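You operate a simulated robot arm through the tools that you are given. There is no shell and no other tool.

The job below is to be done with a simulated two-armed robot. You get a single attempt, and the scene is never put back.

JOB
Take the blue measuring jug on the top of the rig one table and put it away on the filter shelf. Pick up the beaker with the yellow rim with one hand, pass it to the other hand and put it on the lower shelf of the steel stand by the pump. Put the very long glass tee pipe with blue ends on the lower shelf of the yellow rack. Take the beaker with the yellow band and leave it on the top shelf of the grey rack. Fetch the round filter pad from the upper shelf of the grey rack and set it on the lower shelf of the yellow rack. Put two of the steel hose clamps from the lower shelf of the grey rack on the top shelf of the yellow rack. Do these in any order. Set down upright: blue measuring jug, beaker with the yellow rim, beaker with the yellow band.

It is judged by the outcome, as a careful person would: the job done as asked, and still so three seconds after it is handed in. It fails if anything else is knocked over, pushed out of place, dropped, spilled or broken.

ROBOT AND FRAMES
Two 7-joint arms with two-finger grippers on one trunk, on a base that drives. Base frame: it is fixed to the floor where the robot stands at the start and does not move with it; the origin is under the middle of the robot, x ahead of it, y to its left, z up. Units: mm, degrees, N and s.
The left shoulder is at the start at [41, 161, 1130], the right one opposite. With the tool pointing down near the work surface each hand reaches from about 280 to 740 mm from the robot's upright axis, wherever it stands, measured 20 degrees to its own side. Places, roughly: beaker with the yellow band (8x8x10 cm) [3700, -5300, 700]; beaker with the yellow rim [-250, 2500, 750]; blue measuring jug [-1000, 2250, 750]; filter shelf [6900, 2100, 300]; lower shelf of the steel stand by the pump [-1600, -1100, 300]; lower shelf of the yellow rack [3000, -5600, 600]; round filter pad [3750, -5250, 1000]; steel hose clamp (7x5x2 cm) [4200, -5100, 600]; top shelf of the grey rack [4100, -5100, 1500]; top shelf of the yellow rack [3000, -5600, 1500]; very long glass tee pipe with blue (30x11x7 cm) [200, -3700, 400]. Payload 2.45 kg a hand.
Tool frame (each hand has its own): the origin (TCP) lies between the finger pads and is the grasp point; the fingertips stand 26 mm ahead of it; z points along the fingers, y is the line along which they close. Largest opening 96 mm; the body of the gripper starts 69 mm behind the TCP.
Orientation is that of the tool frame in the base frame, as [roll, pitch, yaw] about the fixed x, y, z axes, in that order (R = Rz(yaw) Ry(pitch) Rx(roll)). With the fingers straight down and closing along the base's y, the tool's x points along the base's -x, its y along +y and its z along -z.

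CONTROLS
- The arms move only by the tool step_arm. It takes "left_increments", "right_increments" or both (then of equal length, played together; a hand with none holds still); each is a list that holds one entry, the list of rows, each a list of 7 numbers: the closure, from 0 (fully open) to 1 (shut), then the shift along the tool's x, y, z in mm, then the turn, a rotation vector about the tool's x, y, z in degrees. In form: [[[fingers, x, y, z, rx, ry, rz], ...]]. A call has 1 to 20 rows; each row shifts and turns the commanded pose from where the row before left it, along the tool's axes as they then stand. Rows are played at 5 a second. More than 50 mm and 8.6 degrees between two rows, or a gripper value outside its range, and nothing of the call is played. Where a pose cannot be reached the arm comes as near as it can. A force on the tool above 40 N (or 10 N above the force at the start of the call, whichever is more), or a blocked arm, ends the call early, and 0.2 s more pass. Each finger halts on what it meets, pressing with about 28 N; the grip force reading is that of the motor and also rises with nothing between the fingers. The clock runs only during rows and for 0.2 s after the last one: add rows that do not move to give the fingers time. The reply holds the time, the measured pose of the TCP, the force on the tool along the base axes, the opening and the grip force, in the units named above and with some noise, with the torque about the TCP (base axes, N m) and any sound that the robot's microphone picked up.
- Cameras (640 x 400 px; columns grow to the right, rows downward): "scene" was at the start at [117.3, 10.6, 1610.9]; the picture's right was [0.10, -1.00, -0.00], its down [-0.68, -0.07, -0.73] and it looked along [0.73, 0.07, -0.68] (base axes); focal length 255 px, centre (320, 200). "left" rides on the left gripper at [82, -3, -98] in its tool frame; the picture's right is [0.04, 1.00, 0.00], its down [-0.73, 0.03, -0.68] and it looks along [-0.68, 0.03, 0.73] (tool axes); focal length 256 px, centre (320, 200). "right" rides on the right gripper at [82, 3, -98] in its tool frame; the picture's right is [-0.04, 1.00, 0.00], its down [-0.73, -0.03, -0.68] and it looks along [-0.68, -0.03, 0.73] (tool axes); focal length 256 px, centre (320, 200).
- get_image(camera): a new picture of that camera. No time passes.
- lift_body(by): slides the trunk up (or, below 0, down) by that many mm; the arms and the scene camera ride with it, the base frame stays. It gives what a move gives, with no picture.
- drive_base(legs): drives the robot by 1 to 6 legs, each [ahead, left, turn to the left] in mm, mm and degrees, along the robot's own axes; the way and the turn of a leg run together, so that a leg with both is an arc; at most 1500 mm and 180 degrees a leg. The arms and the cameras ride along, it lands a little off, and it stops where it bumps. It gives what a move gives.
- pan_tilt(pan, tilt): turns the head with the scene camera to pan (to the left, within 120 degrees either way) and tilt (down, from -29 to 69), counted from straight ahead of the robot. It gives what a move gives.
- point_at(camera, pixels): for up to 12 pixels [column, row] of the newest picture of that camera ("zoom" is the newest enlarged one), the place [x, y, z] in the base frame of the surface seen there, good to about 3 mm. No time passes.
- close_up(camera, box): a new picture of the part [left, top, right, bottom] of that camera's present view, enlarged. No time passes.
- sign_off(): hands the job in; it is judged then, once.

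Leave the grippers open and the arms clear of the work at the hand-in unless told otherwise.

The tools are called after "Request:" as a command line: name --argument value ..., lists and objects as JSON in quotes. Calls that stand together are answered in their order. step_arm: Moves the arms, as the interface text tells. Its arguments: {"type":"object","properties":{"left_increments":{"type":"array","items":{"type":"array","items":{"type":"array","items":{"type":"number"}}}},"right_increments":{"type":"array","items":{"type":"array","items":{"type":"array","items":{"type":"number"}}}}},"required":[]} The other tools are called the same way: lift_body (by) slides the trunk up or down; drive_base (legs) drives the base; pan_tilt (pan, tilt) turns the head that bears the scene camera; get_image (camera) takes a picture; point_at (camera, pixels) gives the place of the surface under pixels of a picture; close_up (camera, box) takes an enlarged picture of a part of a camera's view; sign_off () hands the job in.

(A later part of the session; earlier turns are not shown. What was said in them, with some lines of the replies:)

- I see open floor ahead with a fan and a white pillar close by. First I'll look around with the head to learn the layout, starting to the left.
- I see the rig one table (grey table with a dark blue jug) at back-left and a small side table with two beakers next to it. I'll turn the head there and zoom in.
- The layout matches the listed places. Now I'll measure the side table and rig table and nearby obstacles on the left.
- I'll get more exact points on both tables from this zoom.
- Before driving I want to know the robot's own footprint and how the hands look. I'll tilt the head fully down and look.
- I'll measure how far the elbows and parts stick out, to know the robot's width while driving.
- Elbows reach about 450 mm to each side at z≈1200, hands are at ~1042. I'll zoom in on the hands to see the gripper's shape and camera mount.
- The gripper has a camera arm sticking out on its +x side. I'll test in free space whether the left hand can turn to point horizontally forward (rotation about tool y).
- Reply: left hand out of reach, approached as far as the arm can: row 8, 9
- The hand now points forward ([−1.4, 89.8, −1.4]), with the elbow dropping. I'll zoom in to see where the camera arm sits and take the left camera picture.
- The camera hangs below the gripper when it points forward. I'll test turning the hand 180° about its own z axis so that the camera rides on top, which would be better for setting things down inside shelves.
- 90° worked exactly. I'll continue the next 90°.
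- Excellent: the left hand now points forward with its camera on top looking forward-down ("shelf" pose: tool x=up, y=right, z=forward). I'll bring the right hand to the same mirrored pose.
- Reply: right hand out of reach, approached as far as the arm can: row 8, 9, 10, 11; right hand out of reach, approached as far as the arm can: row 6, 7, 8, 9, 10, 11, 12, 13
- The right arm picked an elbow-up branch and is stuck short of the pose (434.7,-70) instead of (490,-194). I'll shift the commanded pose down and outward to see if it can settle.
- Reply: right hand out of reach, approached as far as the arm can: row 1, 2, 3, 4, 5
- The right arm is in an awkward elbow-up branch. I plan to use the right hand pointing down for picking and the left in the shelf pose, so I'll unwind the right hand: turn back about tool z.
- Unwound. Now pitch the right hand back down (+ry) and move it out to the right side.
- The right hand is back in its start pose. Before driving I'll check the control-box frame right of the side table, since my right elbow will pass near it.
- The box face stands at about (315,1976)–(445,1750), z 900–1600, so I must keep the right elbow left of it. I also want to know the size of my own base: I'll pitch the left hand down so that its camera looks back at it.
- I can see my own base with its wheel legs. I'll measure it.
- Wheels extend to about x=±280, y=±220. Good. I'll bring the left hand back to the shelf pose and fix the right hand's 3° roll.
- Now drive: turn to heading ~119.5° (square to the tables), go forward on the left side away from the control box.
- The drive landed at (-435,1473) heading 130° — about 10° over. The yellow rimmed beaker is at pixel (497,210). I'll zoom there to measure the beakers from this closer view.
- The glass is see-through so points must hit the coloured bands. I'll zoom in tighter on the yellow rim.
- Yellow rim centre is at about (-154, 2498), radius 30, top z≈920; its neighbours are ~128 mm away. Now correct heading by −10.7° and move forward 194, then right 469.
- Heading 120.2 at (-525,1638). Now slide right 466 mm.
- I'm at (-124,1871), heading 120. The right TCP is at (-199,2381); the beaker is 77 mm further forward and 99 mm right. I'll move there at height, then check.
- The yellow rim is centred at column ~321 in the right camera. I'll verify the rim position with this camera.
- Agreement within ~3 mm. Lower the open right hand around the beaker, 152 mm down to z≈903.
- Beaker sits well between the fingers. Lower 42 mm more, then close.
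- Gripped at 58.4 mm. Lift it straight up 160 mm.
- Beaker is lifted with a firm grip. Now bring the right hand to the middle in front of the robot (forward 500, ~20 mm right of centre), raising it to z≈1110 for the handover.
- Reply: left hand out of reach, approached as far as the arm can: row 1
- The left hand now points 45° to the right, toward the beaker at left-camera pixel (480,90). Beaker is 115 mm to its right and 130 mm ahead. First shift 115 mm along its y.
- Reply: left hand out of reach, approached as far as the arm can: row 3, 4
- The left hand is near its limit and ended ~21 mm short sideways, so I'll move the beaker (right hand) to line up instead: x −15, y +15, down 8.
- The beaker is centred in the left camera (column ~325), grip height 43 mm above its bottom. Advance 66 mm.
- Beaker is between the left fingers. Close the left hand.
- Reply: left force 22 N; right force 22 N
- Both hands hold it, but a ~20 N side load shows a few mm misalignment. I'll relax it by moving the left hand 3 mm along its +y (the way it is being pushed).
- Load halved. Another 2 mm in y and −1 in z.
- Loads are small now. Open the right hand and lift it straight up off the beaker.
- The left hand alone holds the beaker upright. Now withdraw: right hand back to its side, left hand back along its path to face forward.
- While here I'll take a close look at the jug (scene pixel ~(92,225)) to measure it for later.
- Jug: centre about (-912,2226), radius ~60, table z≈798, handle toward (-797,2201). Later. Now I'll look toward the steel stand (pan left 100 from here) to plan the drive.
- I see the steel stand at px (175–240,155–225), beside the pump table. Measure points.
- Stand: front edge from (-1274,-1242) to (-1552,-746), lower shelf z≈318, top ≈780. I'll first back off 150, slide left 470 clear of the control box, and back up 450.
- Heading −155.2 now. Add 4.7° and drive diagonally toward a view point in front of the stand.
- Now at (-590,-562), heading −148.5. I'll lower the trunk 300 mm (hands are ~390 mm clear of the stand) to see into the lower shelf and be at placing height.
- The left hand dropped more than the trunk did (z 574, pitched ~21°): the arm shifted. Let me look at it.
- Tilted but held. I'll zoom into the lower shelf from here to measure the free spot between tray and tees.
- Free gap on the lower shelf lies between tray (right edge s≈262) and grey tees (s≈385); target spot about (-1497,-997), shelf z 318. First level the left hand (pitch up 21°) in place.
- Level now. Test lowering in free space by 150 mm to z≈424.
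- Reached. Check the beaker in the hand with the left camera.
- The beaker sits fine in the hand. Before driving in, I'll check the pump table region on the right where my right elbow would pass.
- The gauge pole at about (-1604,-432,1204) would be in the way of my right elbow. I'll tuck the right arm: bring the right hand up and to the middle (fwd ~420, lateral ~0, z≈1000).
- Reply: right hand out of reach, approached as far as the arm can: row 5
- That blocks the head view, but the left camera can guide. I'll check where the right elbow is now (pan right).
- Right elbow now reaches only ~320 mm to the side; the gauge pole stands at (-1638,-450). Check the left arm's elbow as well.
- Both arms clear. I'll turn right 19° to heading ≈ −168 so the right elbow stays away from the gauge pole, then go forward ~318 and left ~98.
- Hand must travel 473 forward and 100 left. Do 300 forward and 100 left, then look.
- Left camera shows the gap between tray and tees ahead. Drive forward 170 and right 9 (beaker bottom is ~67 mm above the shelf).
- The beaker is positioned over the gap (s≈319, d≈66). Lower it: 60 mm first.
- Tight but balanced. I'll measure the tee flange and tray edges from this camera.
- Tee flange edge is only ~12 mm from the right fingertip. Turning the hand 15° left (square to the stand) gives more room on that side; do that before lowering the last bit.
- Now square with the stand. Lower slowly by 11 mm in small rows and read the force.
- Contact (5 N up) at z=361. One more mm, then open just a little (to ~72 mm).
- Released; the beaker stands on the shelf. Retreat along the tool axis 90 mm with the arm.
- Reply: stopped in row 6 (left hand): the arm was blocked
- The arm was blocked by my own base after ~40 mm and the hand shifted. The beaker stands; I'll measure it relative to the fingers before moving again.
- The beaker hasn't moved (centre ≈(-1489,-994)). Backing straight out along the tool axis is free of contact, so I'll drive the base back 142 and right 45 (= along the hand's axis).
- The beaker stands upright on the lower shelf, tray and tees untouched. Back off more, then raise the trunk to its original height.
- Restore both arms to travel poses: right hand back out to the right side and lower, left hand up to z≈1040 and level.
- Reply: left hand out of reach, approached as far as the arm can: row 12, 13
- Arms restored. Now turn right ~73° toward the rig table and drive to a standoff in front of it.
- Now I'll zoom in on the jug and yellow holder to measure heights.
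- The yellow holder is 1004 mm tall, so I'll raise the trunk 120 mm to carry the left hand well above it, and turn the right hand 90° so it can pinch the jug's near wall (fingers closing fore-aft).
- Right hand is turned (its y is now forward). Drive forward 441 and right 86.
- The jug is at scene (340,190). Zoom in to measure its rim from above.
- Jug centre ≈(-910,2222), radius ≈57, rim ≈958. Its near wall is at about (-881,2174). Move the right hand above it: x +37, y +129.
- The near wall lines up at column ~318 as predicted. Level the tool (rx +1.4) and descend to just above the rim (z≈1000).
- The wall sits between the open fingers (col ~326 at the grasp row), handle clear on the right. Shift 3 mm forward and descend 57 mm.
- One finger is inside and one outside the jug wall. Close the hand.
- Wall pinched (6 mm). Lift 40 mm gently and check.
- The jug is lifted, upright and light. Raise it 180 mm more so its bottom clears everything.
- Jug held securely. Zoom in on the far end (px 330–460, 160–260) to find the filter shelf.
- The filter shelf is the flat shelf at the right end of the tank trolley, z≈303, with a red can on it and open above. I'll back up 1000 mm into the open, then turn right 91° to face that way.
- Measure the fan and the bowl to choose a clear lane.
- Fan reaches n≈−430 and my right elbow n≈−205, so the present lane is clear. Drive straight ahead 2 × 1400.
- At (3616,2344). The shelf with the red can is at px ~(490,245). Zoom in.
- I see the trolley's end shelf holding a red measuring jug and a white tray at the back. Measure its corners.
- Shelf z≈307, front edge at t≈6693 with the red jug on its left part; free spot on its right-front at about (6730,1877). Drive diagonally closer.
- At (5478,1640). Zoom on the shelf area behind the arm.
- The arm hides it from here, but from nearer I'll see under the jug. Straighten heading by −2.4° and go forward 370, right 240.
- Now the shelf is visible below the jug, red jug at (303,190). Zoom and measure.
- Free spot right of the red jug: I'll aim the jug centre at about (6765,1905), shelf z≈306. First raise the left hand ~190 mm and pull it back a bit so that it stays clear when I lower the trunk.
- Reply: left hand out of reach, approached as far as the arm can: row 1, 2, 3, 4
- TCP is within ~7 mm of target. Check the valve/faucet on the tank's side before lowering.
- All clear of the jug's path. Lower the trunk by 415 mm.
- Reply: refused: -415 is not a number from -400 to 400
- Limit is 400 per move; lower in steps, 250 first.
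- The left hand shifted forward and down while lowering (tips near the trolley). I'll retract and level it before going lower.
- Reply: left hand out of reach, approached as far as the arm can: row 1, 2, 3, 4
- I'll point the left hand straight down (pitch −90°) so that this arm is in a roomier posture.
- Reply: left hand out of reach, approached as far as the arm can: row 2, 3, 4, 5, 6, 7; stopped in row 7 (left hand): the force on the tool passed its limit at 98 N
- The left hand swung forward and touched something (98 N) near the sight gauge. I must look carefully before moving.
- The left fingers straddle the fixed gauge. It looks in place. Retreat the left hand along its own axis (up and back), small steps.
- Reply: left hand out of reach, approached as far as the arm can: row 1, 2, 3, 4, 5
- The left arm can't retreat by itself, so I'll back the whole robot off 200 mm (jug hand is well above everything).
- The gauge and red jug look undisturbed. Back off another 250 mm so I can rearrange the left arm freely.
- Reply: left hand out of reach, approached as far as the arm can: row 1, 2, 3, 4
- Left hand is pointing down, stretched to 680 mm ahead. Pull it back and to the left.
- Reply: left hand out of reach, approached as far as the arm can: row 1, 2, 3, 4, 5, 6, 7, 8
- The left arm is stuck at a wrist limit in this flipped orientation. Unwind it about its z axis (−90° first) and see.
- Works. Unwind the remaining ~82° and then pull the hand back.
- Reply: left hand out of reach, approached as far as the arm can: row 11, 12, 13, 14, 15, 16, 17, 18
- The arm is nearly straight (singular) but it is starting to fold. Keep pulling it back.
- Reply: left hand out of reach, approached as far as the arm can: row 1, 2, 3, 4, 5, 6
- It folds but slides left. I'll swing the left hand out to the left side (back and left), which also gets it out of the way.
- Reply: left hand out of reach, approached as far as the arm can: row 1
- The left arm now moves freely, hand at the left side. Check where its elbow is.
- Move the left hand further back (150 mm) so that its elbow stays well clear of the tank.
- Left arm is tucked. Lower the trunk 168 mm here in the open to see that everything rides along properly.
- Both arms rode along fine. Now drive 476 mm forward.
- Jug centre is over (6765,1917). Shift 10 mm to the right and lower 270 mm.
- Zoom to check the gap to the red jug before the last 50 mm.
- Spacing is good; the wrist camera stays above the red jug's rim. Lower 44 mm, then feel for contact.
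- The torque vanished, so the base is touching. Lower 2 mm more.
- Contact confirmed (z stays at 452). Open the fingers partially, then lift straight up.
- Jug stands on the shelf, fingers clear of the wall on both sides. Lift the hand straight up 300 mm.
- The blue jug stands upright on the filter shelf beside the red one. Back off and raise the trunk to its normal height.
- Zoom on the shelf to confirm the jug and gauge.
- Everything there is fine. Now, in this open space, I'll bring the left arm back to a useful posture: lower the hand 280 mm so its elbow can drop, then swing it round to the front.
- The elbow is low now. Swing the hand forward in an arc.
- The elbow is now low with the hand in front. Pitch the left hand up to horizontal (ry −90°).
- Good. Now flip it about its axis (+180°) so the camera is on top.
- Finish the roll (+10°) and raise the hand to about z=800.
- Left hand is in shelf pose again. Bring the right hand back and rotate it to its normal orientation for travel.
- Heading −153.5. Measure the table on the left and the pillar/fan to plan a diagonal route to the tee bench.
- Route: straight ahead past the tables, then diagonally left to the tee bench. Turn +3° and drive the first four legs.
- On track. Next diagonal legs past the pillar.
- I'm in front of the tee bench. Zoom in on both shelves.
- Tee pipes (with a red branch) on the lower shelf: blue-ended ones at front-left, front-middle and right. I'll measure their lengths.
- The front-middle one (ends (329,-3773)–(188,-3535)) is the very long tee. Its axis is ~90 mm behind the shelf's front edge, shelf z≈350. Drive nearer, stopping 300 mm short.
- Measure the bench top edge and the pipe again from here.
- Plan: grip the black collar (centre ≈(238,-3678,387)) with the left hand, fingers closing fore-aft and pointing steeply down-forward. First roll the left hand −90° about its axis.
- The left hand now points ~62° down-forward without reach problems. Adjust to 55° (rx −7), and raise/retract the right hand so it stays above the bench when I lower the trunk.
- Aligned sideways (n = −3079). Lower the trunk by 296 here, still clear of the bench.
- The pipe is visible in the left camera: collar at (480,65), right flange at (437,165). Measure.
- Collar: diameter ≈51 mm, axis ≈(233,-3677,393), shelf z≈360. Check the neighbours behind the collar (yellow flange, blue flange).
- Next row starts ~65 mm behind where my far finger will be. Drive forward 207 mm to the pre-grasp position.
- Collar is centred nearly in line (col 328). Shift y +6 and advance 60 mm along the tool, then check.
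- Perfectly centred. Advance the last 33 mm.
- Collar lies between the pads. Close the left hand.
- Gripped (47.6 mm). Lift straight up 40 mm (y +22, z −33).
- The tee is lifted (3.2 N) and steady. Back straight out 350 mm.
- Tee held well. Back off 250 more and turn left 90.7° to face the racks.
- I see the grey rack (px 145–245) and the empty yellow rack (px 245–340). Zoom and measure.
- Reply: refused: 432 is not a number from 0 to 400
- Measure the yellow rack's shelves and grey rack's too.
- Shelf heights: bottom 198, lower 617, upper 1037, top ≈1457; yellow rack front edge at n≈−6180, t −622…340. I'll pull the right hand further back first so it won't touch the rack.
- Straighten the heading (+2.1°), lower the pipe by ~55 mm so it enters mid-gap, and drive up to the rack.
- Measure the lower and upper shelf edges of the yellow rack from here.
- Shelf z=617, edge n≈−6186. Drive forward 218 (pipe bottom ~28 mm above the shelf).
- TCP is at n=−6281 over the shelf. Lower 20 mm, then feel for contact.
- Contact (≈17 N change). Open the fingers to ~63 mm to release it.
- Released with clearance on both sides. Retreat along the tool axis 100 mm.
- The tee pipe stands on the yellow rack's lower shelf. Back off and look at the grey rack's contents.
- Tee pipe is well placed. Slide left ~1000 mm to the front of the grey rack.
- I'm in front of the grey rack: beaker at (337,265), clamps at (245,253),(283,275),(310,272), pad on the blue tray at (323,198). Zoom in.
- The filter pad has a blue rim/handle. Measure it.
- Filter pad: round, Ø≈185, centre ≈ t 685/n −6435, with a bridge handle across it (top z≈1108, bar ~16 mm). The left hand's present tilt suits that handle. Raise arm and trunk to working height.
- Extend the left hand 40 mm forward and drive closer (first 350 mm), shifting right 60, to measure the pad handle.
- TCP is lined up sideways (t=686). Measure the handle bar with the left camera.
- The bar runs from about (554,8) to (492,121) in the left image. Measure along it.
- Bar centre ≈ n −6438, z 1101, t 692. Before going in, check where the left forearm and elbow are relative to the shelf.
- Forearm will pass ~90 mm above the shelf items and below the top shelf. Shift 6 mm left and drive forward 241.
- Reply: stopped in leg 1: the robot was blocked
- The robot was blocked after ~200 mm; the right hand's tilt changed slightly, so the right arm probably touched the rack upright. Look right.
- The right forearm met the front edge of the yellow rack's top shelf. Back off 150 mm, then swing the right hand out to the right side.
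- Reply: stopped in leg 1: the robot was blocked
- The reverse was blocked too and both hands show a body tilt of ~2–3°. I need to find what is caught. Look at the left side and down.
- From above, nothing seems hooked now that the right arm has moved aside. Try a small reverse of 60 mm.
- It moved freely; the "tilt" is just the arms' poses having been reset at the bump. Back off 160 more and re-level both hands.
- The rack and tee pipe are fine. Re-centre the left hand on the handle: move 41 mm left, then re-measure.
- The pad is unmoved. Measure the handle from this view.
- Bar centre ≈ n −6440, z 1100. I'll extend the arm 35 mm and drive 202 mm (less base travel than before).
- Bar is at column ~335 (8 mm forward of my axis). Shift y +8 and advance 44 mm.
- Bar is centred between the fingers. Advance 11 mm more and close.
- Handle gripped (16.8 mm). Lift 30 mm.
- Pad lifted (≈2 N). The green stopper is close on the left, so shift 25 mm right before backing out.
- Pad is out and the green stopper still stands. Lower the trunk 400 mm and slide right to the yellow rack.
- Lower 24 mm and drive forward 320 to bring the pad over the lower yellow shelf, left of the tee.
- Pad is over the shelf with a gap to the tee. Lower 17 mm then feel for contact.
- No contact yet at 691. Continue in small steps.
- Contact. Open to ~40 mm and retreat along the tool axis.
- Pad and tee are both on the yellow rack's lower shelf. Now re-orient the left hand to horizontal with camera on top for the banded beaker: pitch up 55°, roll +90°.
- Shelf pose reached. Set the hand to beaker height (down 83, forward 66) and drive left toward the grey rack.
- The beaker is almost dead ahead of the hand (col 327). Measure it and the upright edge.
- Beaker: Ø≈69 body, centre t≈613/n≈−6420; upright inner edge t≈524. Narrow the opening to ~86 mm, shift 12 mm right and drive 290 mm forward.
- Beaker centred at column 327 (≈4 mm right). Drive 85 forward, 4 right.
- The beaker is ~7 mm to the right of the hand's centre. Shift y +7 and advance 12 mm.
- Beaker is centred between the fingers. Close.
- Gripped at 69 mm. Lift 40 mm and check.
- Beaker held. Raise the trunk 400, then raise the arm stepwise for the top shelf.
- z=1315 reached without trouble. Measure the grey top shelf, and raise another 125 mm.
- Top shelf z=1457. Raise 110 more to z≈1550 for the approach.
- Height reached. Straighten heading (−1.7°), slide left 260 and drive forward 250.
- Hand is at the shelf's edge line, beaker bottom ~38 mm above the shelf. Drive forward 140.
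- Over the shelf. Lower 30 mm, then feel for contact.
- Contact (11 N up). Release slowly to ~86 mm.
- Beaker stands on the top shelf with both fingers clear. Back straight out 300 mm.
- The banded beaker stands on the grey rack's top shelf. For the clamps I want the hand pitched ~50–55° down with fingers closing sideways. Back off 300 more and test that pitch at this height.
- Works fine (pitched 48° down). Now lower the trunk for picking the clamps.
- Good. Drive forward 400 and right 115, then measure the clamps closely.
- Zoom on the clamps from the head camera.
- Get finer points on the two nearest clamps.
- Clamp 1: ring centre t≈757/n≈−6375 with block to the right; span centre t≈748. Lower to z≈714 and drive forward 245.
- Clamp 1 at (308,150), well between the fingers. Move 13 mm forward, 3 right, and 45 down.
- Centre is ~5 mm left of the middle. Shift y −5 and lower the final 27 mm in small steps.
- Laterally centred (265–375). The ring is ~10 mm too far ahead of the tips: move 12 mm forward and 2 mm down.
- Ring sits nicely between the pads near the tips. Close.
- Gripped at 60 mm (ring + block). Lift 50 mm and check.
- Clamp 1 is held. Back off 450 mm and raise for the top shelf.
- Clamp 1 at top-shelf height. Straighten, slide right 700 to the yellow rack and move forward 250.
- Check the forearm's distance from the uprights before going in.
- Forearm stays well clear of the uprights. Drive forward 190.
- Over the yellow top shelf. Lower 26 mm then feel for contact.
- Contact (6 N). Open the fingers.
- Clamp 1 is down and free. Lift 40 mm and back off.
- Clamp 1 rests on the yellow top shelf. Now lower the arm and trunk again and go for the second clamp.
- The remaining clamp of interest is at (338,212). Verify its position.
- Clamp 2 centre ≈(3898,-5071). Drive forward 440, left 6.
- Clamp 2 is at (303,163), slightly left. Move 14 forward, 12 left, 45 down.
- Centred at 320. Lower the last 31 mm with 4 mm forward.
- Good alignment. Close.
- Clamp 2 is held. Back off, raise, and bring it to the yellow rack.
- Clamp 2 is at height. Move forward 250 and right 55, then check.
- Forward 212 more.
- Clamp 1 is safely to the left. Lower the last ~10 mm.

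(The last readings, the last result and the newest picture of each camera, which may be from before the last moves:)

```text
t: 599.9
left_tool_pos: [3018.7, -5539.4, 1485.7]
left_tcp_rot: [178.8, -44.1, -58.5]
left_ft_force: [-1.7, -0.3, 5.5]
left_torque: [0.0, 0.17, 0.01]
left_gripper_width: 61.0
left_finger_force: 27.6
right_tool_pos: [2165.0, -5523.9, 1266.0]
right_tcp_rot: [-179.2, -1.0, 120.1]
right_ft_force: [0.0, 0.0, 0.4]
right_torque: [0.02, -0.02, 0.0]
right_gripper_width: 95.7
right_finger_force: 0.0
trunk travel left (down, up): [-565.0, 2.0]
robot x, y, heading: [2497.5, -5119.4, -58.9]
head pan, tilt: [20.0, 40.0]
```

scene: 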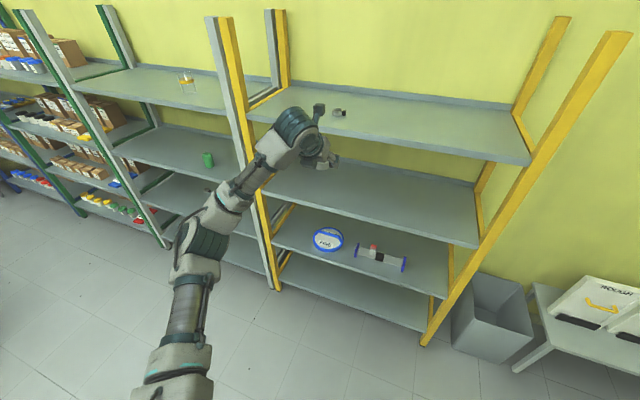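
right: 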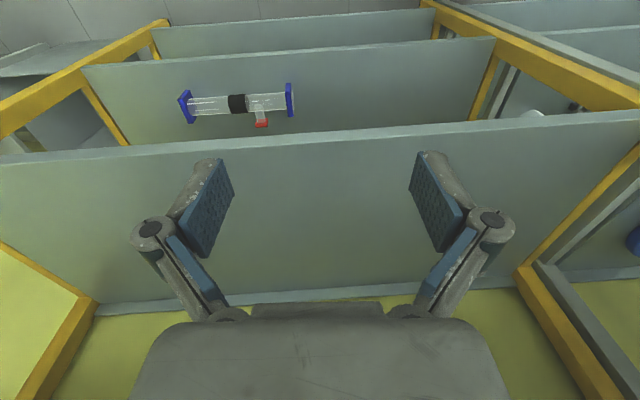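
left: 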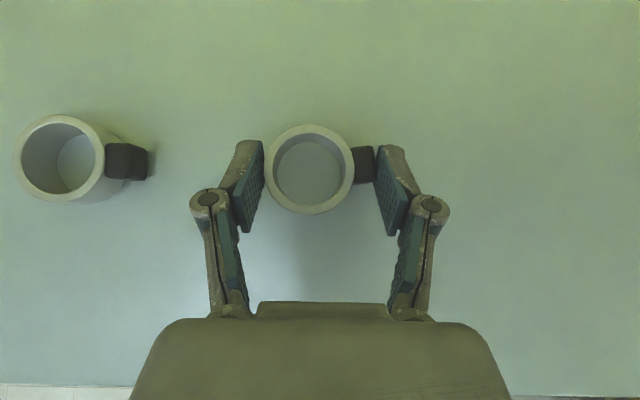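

Contact. Open the fingers and lift clear.

Request:
step_arm --left_increments '[[[0.33, 0, 0, 0, 0, 0, 0], [0.28, 0, 0, 0, 0, 0, 0], [0.2, 0, 0, 0, 0, 0, 0], [0.15, 0, 0, 0, 0, 0, 0], [0.15, 0, 0, 0, 0, 0, 0]]]'

Request:
get_image --camera "left"

Request:
step_arm --left_increments '[[[0.15, 7, 0, -7.3, 0, 0, 0], [0.15, 10, 0, -10.5, 0, 0, 0], [0.15, 12, 0, -12.5, 0, 0, 0], [0, 0, 0, 0, 0, 0, 0]]]'

Request:
get_image --camera "left"

```text
t: 601.1
left_tool_pos: [3019.9, -5539.3, 1484.2]
left_tcp_rot: [178.9, -43.9, -58.5]
left_ft_force: [-0.7, 0.6, 0.6]
left_torque: [0.02, -0.01, 0.0]
left_gripper_width: 81.6
left_finger_force: 0.0
right_tool_pos: [2166.3, -5525.7, 1265.9]
right_tcp_rot: [-179.1, -1.1, 120.1]
right_ft_force: [0.8, 0.8, 0.2]
right_torque: [0.01, 0.0, 0.02]
right_gripper_width: 96.1
right_finger_force: 0.1
trunk travel left (down, up): [-565.0, 2.0]
robot x, y, heading: [2499.3, -5122.8, -58.6]
head pan, tilt: [20.0, 40.0]
```

```text
taken
```

left: 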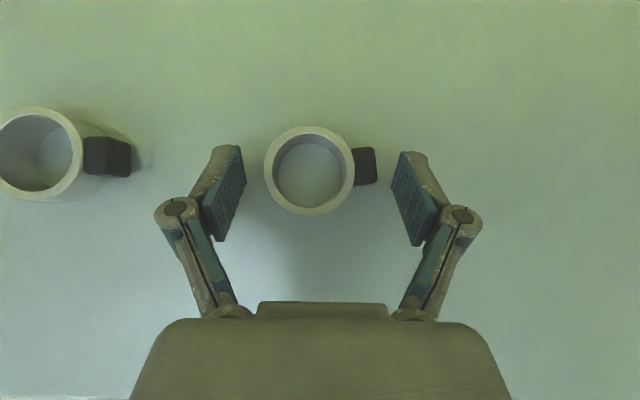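

```text
t: 602.1
left_tool_pos: [3020.4, -5539.5, 1525.8]
left_tcp_rot: [178.8, -43.8, -58.5]
left_ft_force: [0.4, -0.5, -0.4]
left_torque: [0.05, 0.0, 0.0]
left_gripper_width: 96.0
left_finger_force: 0.0
right_tool_pos: [2164.8, -5526.0, 1266.8]
right_tcp_rot: [-179.1, -1.0, 120.2]
right_ft_force: [-0.8, 0.0, -0.7]
right_torque: [-0.02, 0.01, 0.01]
right_gripper_width: 95.9
right_finger_force: 0.1
trunk travel left (down, up): [-565.0, 2.0]
robot x, y, heading: [2496.7, -5119.4, -58.9]
head pan, tilt: [20.0, 40.0]
```

```text
taken
```

left: 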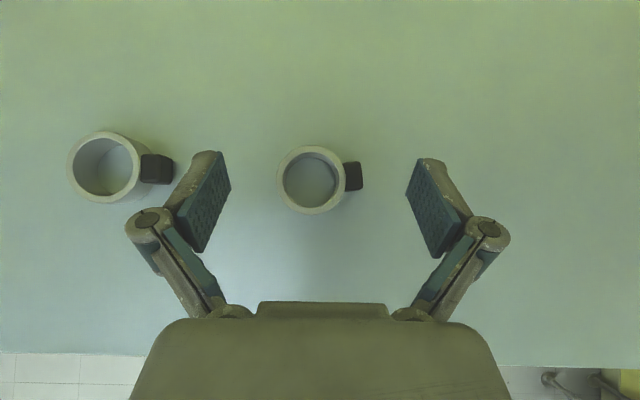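

Both clamps are on the yellow top shelf. Back off and make a final check of the racks.

Request:
drive_base --legs '[[-600, 0, 0]]'

Request:
pan_tilt --pan 25 --tilt 28

Request:
get_image --camera "scene"

```text
t: 605.5
left_tool_pos: [2712.2, -5018.4, 1523.5]
left_tcp_rot: [179.0, -43.8, -57.8]
left_ft_force: [1.1, 0.9, -0.8]
left_torque: [0.0, -0.02, 0.01]
left_gripper_width: 95.9
left_finger_force: 0.1
right_tool_pos: [1855.1, -5016.3, 1266.3]
right_tcp_rot: [-179.1, -1.2, 121.0]
right_ft_force: [-0.9, -0.7, 0.2]
right_torque: [0.05, 0.02, 0.02]
right_gripper_width: 96.2
right_finger_force: 0.0
trunk travel left (down, up): [-565.0, 2.0]
robot x, y, heading: [2177.9, -4602.4, -58.0]
head pan, tilt: [20.0, 40.0]
```

```text
t: 606.2
left_tool_pos: [2710.8, -5015.8, 1525.4]
left_tcp_rot: [178.9, -43.9, -57.7]
left_ft_force: [-0.4, -0.3, -0.7]
left_torque: [0.02, 0.05, 0.01]
left_gripper_width: 95.8
left_finger_force: 0.1
right_tool_pos: [1854.5, -5013.6, 1266.2]
right_tcp_rot: [-179.2, -1.0, 121.0]
right_ft_force: [0.7, -0.4, 0.2]
right_torque: [0.01, 0.05, -0.01]
right_gripper_width: 95.8
right_finger_force: 0.1
trunk travel left (down, up): [-565.0, 2.0]
robot x, y, heading: [2180.3, -4603.1, -58.1]
head pan, tilt: [25.0, 28.0]
```

```text
taken
```

scene: 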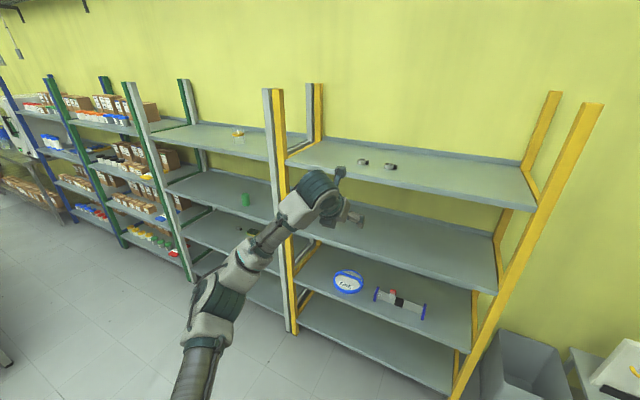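

All rack items are in place. To double-check the other two, I'll turn 90° left and zoom toward the steel stand and the filter shelf.

Request:
drive_base --legs '[[-300, 0, 0], [0, 0, 90]]'

Request:
pan_tilt --pan 105 --tilt 15

Request:
get_image --camera "scene"

Request:
pan_tilt --pan 24 --tilt 10

Request:
get_image --camera "scene"

```text
t: 612.3
left_tool_pos: [2385.6, -3786.6, 1526.6]
left_tcp_rot: [178.9, -44.0, 36.9]
left_ft_force: [0.4, 0.8, -0.2]
left_torque: [-0.02, 0.01, -0.04]
left_gripper_width: 95.9
left_finger_force: 0.0
right_tool_pos: [2454.1, -4639.9, 1265.7]
right_tcp_rot: [-179.1, -0.9, -144.4]
right_ft_force: [0.8, 0.8, 0.3]
right_torque: [0.02, 0.06, 0.05]
right_gripper_width: 95.6
right_finger_force: 0.0
trunk travel left (down, up): [-565.0, 2.0]
robot x, y, heading: [2023.1, -4349.7, 36.6]
head pan, tilt: [25.0, 28.0]
```

```text
t: 613.8
left_tool_pos: [2384.2, -3786.1, 1527.8]
left_tcp_rot: [178.8, -44.0, 37.0]
left_ft_force: [0.0, 0.0, -0.4]
left_torque: [0.02, -0.03, 0.02]
left_gripper_width: 96.0
left_finger_force: 0.1
right_tool_pos: [2452.5, -4640.4, 1267.1]
right_tcp_rot: [-179.1, -0.9, -144.4]
right_ft_force: [-0.1, 0.5, 0.9]
right_torque: [0.04, 0.02, -0.01]
right_gripper_width: 96.0
right_finger_force: 0.1
trunk travel left (down, up): [-565.0, 2.0]
robot x, y, heading: [2019.5, -4345.3, 36.7]
head pan, tilt: [105.0, 15.0]
```

```text
taken
```

scene: 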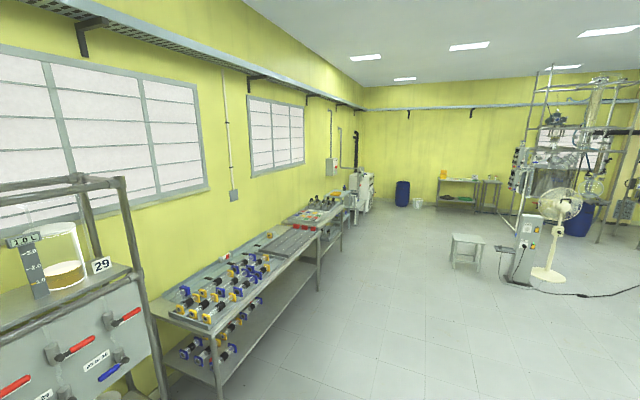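

```text
t: 615.4
left_tool_pos: [2385.7, -3785.8, 1527.0]
left_tcp_rot: [178.8, -44.1, 36.9]
left_ft_force: [0.3, 0.3, -0.1]
left_torque: [-0.04, -0.03, 0.03]
left_gripper_width: 95.9
left_finger_force: 0.0
right_tool_pos: [2452.6, -4639.3, 1267.5]
right_tcp_rot: [-179.0, -0.9, -144.4]
right_ft_force: [-0.1, 0.5, 0.3]
right_torque: [-0.03, 0.0, -0.01]
right_gripper_width: 95.6
right_finger_force: 0.0
trunk travel left (down, up): [-565.0, 2.0]
robot x, y, heading: [2018.4, -4348.4, 36.6]
head pan, tilt: [24.0, 10.0]
```

```text
taken
```

scene: 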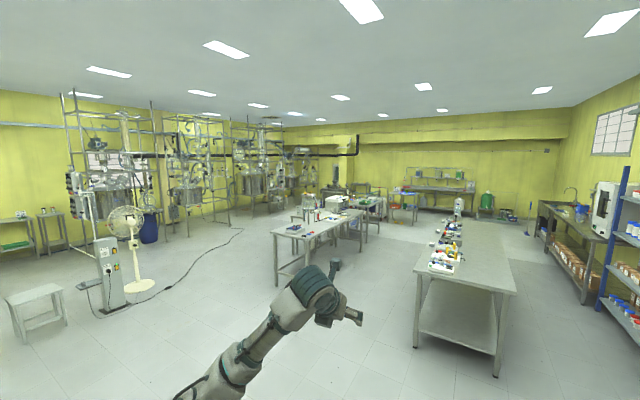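

Fan, stool, pillar and benches all stand as before. The jug and the yellow-rim beaker can't be seen from here, but I checked each one standing upright after I let go and backed away. Both grippers are open and the arms are clear, so I'm handing in.

Request:
sign_off

```text
The job is handed in.
```

All six tasks are done and the job is handed in. I checked each item upright and in place after releasing it. At the end I could only see the rack items again. The jug and the yellow-rim beaker were out of view by then.

- **Blue measuring jug:** upright on the filter shelf, beside the red jug.
- **Beaker with the yellow rim:** picked up with the right hand, passed to the left, and set upright on the lower shelf of the steel stand by the pump.
- **Very long glass tee pipe with blue ends:** on the lower shelf of the yellow rack.
- **Beaker with the yellow band:** upright on the top shelf of the grey rack.
- **Round filter pad:** on the lower shelf of the yellow rack, left of the tee pipe.
- **Two steel hose clamps:** on the top shelf of the yellow rack.

There were two contacts along the way:

- **Sight gauge on the tank trolley:** the left hand hit it with up to 98 N while I was getting ready to place the jug. It looked undamaged and in place afterwards.
- **Yellow rack:** the right forearm bumped the front edge of the top shelf and stopped the base. Nothing on the racks moved.

I saw nothing knocked over, dropped or spilled. The grippers are open and the arms are clear of the work.
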